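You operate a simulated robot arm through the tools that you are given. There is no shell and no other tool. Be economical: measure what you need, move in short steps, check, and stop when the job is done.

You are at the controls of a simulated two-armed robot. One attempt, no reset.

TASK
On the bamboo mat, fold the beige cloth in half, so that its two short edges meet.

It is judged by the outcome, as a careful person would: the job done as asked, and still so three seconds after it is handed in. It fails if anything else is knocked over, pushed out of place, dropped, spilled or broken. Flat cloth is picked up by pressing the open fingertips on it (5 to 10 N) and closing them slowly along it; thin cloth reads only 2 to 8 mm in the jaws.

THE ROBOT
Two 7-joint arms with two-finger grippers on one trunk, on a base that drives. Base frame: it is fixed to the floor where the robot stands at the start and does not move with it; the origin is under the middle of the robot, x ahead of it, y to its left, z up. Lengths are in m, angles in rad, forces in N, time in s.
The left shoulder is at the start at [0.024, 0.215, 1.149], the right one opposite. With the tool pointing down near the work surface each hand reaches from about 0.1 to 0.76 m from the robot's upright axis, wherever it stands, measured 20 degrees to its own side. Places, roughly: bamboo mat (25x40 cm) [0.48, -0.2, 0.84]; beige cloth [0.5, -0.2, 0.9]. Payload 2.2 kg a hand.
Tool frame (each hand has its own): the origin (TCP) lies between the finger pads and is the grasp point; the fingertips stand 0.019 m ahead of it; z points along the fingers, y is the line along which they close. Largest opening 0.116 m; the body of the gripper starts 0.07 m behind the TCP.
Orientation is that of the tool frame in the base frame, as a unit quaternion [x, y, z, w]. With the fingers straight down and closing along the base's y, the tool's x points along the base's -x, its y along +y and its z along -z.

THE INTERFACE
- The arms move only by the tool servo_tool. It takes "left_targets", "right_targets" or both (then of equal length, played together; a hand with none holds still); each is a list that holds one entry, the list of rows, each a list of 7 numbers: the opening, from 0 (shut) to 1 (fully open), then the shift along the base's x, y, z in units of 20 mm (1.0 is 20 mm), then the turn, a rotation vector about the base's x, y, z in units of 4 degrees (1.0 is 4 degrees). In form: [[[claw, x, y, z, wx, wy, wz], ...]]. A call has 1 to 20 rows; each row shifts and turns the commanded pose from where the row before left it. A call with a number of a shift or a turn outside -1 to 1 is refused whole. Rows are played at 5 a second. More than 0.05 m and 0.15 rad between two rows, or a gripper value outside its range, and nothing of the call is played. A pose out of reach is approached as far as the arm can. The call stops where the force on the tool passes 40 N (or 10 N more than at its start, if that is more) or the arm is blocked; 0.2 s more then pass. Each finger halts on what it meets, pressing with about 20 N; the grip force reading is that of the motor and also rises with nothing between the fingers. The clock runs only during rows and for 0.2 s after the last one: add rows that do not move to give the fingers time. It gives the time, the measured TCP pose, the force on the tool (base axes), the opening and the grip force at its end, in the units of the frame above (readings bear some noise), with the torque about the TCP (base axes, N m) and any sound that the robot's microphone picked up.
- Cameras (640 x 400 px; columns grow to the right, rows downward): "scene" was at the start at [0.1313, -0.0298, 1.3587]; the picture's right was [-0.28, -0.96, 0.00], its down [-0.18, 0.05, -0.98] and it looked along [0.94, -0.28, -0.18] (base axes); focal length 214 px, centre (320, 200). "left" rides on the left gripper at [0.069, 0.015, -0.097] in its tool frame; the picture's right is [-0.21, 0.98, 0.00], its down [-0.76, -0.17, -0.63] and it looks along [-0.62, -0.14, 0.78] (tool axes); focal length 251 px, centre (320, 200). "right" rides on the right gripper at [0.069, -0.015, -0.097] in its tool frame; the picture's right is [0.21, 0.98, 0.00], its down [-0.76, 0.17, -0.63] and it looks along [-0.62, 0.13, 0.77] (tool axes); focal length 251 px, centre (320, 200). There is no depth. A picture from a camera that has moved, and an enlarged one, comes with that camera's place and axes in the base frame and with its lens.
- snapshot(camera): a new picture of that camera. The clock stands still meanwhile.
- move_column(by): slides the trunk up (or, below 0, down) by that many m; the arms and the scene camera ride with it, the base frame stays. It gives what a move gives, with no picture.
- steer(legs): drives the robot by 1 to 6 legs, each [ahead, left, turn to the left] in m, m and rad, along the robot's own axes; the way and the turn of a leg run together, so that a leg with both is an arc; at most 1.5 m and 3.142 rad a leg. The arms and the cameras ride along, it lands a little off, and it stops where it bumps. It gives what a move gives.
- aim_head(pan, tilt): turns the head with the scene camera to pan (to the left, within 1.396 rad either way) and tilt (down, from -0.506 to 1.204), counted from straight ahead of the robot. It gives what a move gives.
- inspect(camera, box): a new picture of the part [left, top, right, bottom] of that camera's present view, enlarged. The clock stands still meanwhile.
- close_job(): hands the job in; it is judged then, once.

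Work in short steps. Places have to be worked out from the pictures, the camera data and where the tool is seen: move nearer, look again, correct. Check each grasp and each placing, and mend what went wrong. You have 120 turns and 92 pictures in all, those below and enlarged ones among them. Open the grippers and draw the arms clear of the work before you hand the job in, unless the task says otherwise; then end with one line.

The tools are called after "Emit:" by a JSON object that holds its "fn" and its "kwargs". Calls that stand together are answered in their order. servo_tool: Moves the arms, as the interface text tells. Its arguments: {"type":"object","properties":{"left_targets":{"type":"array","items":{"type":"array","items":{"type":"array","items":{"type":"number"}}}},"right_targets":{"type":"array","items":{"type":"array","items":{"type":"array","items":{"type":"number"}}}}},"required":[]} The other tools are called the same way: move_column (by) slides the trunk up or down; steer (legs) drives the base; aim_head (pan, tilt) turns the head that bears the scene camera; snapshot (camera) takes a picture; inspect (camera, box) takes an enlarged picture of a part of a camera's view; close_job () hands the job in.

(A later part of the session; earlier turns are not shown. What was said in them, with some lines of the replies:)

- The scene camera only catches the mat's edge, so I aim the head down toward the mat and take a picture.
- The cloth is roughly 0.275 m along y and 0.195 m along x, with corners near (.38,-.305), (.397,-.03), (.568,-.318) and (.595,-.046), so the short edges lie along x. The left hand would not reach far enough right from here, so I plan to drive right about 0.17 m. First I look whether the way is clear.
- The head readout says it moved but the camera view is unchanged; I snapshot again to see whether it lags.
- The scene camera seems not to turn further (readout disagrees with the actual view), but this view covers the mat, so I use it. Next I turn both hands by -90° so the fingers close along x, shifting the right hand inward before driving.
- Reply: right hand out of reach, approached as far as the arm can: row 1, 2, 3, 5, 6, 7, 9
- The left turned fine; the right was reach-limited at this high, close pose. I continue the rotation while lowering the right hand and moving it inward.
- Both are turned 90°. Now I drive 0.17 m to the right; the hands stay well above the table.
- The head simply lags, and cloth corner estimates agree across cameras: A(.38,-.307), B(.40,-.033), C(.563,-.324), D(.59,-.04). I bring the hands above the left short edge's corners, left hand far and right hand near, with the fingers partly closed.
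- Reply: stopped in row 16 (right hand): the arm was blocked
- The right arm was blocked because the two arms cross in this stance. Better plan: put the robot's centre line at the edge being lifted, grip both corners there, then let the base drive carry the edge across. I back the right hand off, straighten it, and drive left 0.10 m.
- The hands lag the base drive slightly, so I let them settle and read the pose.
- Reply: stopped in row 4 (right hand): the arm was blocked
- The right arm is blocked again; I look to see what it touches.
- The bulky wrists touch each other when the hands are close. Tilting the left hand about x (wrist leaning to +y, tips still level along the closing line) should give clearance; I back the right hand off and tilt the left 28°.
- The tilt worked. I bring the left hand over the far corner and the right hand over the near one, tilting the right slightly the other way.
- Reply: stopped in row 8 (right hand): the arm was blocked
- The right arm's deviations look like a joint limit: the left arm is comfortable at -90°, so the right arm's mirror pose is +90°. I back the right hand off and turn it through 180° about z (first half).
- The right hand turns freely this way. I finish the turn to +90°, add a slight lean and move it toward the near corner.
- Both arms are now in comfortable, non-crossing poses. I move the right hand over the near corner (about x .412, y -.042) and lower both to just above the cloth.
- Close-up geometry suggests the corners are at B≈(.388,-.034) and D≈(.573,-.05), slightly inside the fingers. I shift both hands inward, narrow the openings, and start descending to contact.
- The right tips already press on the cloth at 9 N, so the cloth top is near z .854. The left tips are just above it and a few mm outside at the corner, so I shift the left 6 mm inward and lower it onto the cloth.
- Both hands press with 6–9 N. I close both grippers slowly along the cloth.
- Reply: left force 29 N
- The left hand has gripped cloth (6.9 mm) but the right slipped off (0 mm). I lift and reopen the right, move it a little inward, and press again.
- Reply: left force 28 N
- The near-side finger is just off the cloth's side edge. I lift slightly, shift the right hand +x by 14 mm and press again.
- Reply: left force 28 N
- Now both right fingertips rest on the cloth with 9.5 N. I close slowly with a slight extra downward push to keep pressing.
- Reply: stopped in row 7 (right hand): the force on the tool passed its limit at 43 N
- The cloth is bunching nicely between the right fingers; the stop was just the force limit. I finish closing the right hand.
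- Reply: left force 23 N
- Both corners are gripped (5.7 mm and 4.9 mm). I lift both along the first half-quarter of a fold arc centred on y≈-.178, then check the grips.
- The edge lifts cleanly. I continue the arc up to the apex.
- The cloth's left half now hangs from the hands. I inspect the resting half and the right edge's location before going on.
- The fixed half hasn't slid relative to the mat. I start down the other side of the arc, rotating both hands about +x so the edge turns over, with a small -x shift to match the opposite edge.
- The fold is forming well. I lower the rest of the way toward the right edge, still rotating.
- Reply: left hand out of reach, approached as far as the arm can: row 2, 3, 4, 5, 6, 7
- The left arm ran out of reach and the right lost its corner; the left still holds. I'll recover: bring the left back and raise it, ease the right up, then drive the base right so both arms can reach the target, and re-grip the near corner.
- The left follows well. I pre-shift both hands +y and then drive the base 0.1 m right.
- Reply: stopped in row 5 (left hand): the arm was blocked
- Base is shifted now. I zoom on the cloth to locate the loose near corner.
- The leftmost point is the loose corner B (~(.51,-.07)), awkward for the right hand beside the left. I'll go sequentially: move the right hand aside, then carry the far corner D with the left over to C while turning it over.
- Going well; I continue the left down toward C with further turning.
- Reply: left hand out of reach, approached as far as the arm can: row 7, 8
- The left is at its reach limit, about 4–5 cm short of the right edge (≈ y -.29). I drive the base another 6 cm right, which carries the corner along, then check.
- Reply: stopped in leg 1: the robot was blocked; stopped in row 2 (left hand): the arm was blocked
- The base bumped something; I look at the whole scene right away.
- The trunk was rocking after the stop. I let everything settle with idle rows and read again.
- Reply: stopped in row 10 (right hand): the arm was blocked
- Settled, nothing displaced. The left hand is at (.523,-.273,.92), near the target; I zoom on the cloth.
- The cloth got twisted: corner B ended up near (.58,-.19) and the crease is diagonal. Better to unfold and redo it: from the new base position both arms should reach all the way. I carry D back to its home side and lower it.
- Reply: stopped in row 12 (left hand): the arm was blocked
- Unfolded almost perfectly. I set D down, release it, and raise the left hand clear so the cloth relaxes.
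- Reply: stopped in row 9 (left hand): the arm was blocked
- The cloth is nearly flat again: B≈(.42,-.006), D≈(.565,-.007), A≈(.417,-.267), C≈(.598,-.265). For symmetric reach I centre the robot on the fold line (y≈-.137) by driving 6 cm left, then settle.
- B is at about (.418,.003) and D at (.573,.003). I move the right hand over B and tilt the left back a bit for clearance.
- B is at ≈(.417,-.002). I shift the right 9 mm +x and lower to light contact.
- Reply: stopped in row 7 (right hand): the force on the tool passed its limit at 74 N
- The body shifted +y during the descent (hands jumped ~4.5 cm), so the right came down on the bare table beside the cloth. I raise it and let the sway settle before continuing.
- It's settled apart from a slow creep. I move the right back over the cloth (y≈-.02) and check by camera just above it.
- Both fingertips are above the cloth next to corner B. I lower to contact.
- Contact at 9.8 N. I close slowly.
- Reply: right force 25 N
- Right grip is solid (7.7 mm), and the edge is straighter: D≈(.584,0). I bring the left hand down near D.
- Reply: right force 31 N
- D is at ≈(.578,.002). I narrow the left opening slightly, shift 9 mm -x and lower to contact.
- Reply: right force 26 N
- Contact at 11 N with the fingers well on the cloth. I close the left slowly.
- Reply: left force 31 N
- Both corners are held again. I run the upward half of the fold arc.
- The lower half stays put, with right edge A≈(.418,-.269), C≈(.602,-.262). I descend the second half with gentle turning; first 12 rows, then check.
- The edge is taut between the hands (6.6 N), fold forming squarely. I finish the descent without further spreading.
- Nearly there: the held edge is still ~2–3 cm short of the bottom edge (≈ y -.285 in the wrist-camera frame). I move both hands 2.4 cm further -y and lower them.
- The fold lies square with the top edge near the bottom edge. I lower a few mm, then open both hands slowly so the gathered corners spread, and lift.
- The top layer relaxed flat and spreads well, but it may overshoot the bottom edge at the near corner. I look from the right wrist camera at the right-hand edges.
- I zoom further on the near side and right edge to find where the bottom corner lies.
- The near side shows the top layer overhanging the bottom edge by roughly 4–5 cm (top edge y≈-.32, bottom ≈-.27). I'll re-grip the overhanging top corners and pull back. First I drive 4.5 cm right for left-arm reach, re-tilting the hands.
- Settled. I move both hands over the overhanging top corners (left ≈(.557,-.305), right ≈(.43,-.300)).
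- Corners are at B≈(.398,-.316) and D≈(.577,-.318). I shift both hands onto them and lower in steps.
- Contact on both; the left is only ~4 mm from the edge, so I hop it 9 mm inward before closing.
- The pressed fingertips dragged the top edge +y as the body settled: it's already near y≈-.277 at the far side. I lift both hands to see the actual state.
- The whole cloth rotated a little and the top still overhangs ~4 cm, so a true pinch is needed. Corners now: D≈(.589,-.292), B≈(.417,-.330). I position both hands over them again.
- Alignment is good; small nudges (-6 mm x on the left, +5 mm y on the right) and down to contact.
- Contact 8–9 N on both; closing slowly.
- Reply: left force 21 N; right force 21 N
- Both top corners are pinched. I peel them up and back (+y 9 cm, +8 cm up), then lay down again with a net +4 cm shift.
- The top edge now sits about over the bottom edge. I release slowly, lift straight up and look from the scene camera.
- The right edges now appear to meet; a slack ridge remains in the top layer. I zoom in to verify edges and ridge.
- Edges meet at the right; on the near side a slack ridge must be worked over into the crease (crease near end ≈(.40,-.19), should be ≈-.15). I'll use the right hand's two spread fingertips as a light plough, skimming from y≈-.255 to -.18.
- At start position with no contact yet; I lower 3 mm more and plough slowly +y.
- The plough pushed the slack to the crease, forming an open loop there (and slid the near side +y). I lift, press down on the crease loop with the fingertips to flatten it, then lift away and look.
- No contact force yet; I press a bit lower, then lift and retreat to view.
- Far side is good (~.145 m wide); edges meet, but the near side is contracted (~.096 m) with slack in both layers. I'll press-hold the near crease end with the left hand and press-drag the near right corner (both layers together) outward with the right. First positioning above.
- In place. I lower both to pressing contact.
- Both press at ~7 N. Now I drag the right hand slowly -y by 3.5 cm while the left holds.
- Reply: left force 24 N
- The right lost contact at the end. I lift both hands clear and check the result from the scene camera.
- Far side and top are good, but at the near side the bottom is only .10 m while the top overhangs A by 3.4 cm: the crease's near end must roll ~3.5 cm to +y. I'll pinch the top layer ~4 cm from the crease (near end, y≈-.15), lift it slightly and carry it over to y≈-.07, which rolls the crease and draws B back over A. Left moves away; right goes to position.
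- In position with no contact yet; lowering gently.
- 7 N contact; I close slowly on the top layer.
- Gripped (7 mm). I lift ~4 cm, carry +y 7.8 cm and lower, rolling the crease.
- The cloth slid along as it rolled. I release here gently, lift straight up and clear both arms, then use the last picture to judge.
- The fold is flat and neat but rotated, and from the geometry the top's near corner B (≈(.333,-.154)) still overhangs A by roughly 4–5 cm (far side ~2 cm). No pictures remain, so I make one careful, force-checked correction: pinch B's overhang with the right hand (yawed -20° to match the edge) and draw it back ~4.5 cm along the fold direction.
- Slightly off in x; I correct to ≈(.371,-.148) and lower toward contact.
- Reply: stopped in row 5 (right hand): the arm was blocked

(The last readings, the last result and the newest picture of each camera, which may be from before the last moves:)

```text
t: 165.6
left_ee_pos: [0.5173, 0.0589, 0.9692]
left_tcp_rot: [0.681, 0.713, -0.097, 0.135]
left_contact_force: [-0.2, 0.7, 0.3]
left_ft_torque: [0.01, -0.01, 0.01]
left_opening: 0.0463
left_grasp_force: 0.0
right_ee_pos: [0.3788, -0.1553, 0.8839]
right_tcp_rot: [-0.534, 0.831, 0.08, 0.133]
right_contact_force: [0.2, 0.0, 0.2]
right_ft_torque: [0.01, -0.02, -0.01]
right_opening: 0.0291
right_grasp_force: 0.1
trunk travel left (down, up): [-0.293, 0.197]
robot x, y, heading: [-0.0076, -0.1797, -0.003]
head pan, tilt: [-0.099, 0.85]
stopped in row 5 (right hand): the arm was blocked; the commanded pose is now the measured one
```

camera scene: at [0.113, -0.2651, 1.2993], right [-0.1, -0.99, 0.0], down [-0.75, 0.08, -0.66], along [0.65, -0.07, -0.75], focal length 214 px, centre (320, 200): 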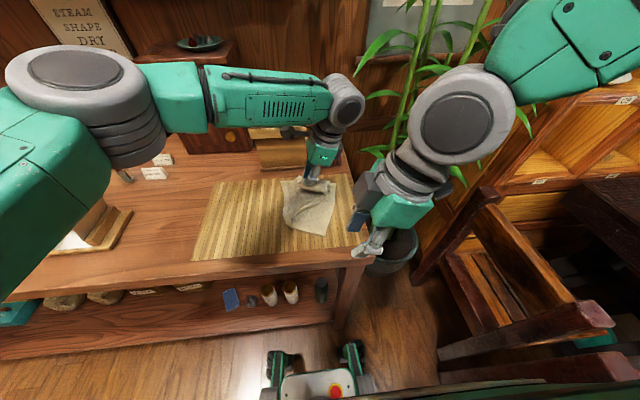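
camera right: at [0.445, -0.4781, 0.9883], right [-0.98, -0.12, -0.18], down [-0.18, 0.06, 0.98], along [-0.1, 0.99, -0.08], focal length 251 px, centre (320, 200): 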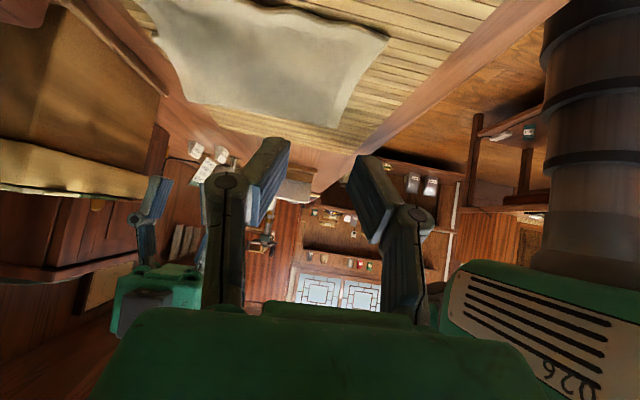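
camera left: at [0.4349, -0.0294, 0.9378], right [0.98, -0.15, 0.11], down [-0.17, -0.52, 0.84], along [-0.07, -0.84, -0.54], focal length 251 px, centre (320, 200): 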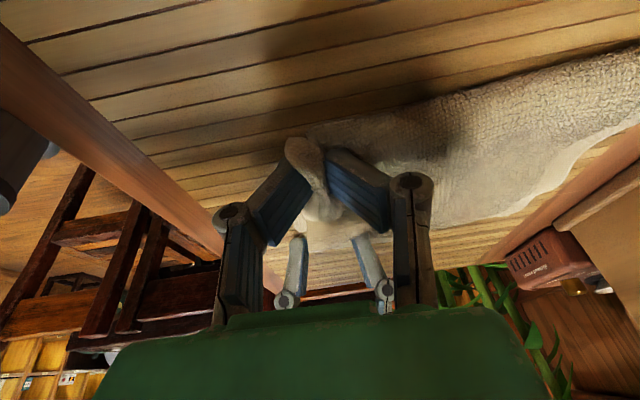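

The arm is limited there, but (.379,-.155) is still within the overhang strip, ~1.2 cm from the edge. I lower to contact.

Emit:
{"fn": "servo_tool", "kwargs": {"right_targets": [[[0.25, 0, 0, -0.2, 0, 0, 0], [0.25, 0, 0, -0.2, 0, 0, 0], [0.25, 0, 0, -0.15, 0, 0, 0], [0.25, 0, 0, 0, 0, 0, 0]]]}}

```text
t: 166.6
left_ee_pos: [0.5167, 0.0591, 0.9687]
left_tcp_rot: [0.681, 0.713, -0.097, 0.134]
left_contact_force: [0.6, 0.9, 0.3]
left_ft_torque: [0.0, 0.0, 0.0]
left_opening: 0.0466
left_grasp_force: 0.0
right_ee_pos: [0.3807, -0.155, 0.8773]
right_tcp_rot: [-0.53, 0.833, 0.083, 0.138]
right_contact_force: [0.2, 0.3, 1.0]
right_ft_torque: [0.0, 0.03, 0.0]
right_opening: 0.0288
right_grasp_force: 0.2
trunk travel left (down, up): [-0.293, 0.197]
robot x, y, heading: [-0.007, -0.1763, -0.002]
head pan, tilt: [-0.099, 0.85]
```

Only 1 N so far; a little lower.

Emit:
{"fn": "servo_tool", "kwargs": {"right_targets": [[[0.25, 0, 0, -0.15, 0, 0, 0], [0.25, 0, 0, -0.15, 0, 0, 0], [0.25, 0, 0, 0, 0, 0, 0]]]}}

```text
t: 167.4
left_ee_pos: [0.5177, 0.0591, 0.9678]
left_tcp_rot: [0.681, 0.713, -0.098, 0.135]
left_contact_force: [0.1, 0.6, -0.4]
left_ft_torque: [-0.06, -0.02, 0.01]
left_opening: 0.0463
left_grasp_force: 0.1
right_ee_pos: [0.3834, -0.1542, 0.873]
right_tcp_rot: [-0.528, 0.833, 0.084, 0.14]
right_contact_force: [-0.2, -0.1, 13.5]
right_ft_torque: [-0.05, 0.02, 0.0]
right_opening: 0.026
right_grasp_force: 0.0
trunk travel left (down, up): [-0.293, 0.197]
robot x, y, heading: [-0.0093, -0.1787, 0.003]
head pan, tilt: [-0.099, 0.85]
```

13 N contact. I close slowly.

Emit:
{"fn": "servo_tool", "kwargs": {"right_targets": [[[0.22, 0, 0, 0, 0, 0, 0], [0.19, 0, 0, 0, 0, 0, 0], [0.16, 0, 0, 0, 0, 0, 0], [0.13, 0, 0, 0, 0, 0, 0], [0.1, 0, 0, 0.03, 0, 0, 0], [0.07, 0, 0, 0.03, 0, 0, 0], [0.04, 0, 0, 0, 0, 0, 0], [0.0, 0, 0, 0, 0, 0, 0], [0.0, 0, 0, 0, 0, 0, 0]]]}}

```text
t: 168.5
left_ee_pos: [0.5152, 0.0577, 0.9684]
left_tcp_rot: [0.682, 0.713, -0.096, 0.134]
left_contact_force: [0.1, 0.5, 0.3]
left_ft_torque: [-0.03, -0.01, 0.01]
left_opening: 0.0465
left_grasp_force: 0.0
right_ee_pos: [0.3817, -0.1571, 0.872]
right_tcp_rot: [-0.526, 0.835, 0.086, 0.141]
right_contact_force: [-1.5, 0.6, 13.9]
right_ft_torque: [-0.05, 0.06, -0.01]
right_opening: 0.015
right_grasp_force: 0.5
trunk travel left (down, up): [-0.293, 0.197]
robot x, y, heading: [-0.0049, -0.1815, -0.004]
head pan, tilt: [-0.099, 0.85]
stopped in row 5 (right hand): the force on the tool passed its limit at 48 N (the readings are from after the stop); the commanded pose is now the measured one
```

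Force limit interrupted mid-close; I finish closing with a slight relief upward.

Emit:
{"fn": "servo_tool", "kwargs": {"right_targets": [[[0.1, 0, 0, 0.03, 0, 0, 0], [0.07, 0, 0, 0.03, 0, 0, 0], [0.04, 0, 0, 0.03, 0, 0, 0], [0.0, 0, 0, 0, 0, 0, 0], [0.0, 0, 0, 0, 0, 0, 0]]]}}

```text
t: 169.7
left_ee_pos: [0.5152, 0.0585, 0.9691]
left_tcp_rot: [0.682, 0.712, -0.096, 0.135]
left_contact_force: [0.8, 0.4, 0.2]
left_ft_torque: [0.0, -0.02, 0.0]
left_opening: 0.0464
left_grasp_force: 0.1
right_ee_pos: [0.383, -0.1567, 0.8753]
right_tcp_rot: [-0.527, 0.834, 0.085, 0.139]
right_contact_force: [-1.3, -0.3, 2.0]
right_ft_torque: [-0.03, 0.04, 0.02]
right_opening: 0.0053
right_grasp_force: 19.4
trunk travel left (down, up): [-0.293, 0.197]
robot x, y, heading: [-0.0076, -0.1791, -0.003]
head pan, tilt: [-0.099, 0.85]
```

Gripped (5.3 mm, single-layer-like). I peel up and back along the fold direction and lay it down with a net ≈4.3 cm shift.

Emit:
{"fn": "servo_tool", "kwargs": {"right_targets": [[[0, 0.1, 0.2, 0.5, 0, 0, 0], [0, 0.2, 0.3, 0.5, 0, 0, 0], [0, 0.2, 0.3, 0.5, 0, 0, 0], [0, 0.25, 0.35, 0.5, 0, 0, 0], [0, 0.25, 0.35, 0.5, 0, 0, 0], [0, 0.25, 0.4, 0, 0, 0, 0], [0, 0.25, 0.4, 0, 0, 0, 0], [0, -0.07, -0.1, -0.45, 0, 0, 0], [0, -0.07, -0.1, -0.5, 0, 0, 0], [0, -0.07, -0.1, -0.5, 0, 0, 0], [0, -0.07, -0.1, -0.5, 0, 0, 0], [0, -0.07, -0.1, -0.4, 0, 0, 0], [0, 0, 0, 0, 0, 0, 0]]]}}

```text
t: 172.5
left_ee_pos: [0.5147, 0.0581, 0.9696]
left_tcp_rot: [0.682, 0.713, -0.096, 0.133]
left_contact_force: [0.4, -0.9, -0.5]
left_ft_torque: [-0.02, 0.02, -0.02]
left_opening: 0.0463
left_grasp_force: 0.0
right_ee_pos: [0.4106, -0.1232, 0.8828]
right_tcp_rot: [-0.518, 0.838, 0.09, 0.145]
right_contact_force: [-0.1, 0.2, 1.7]
right_ft_torque: [0.04, 0.0, 0.03]
right_opening: 0.005
right_grasp_force: 19.9
trunk travel left (down, up): [-0.293, 0.197]
robot x, y, heading: [-0.0074, -0.1766, -0.003]
head pan, tilt: [-0.099, 0.85]
```

Still held (5.0 mm), at the intended spot. I release slowly, lift straight up and draw both arms clear.

Emit:
{"fn": "servo_tool", "kwargs": {"right_targets": [[[0.0, 0, 0, -0.15, 0, 0, 0], [0.04, 0, 0, 0, 0, 0, 0], [0.08, 0, 0, 0, 0, 0, 0], [0.14, 0, 0, 0, 0, 0, 0], [0.2, 0, 0, 0, 0, 0, 0], [0.27, 0, 0, 0.05, 0, 0, 0], [0.27, 0, 0, 0.5, 0, 0, 0], [0.27, 0, 0, 1, 0, 0, 0], [0.27, 0, 0, 1, 0, 0, 0], [0.27, 0, 0, 1, 0, 0, 0], [0.27, 0, -1, 0.5, 0, 0, 0], [0.4, 0, -1, 0, 0, 0, 0], [0.4, 0, -1, 0, 0, 0, 0], [0.4, 0, -1, 0, 0, 0, 0], [0.4, 0, -1, 0, 0, 0, 0], [0.4, 0, -1, 0, 0, 0, 0], [0.4, 0, -1, 0, 0, 0, 0], [0.4, 0, -1, 0, 0, 0, 0], [0.4, 0, -1, 0, 0, 0, 0], [0.4, 0, 0, 0, 0, 0, 0]]]}}

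Emit:
{"fn": "servo_tool", "kwargs": {"left_targets": [[[0.5, 0, 0.5, 0.5, 0, 0, 0], [0.5, 0, 0.5, 0.5, 0, 0, 0], [0.5, 0, 0.5, 0.5, 0, 0, 0], [0.5, 0, 0, 0, 0, 0, 0]]], "right_targets": [[[0.5, 0, 0, 0.5, 0, 0, 0], [0.5, 0, 0, 0.5, 0, 0, 0], [0.5, 0, 0, 0.5, 0, 0, 0], [0.5, 0, 0, 0, 0, 0, 0]]]}}

```text
t: 176.7
left_ee_pos: [0.5143, 0.0582, 0.9703]
left_tcp_rot: [0.682, 0.713, -0.095, 0.134]
left_contact_force: [0.8, 0.0, -0.9]
left_ft_torque: [-0.02, -0.02, -0.04]
left_opening: 0.0462
left_grasp_force: 0.1
right_ee_pos: [0.4061, -0.3027, 0.9549]
right_tcp_rot: [-0.528, 0.833, 0.084, 0.139]
right_contact_force: [-0.3, 0.2, 0.0]
right_ft_torque: [0.01, -0.02, 0.01]
right_opening: 0.0467
right_grasp_force: 0.2
trunk travel left (down, up): [-0.293, 0.197]
robot x, y, heading: [-0.0046, -0.1815, -0.007]
head pan, tilt: [-0.099, 0.85]
```

```text
t: 177.7
left_ee_pos: [0.5155, 0.0882, 0.9995]
left_tcp_rot: [0.682, 0.713, -0.097, 0.134]
left_contact_force: [0.5, 0.6, 0.9]
left_ft_torque: [0.02, 0.04, -0.01]
left_opening: 0.0578
left_grasp_force: 0.1
right_ee_pos: [0.4064, -0.2999, 0.9842]
right_tcp_rot: [-0.529, 0.833, 0.084, 0.139]
right_contact_force: [0.1, -0.4, -0.8]
right_ft_torque: [-0.04, -0.01, 0.0]
right_opening: 0.0581
right_grasp_force: 0.0
trunk travel left (down, up): [-0.293, 0.197]
robot x, y, heading: [-0.0078, -0.1799, -0.004]
head pan, tilt: [-0.099, 0.85]
```

Both hands are open and clear of the work, so I hand the job in.

Emit:
{"fn": "close_job", "kwargs": {}}

```text
The job is handed in.
```

I folded the cloth and handed the job in, but I could not confirm that the short edges meet: the last correction was made without pictures, and by my estimate the far corner may still be up to about 2 cm off. The cloth ended up turned on the mat, and its near corner may reach past the mat's front edge. I saw nothing else moved or knocked over, though the base once stopped as blocked while driving.
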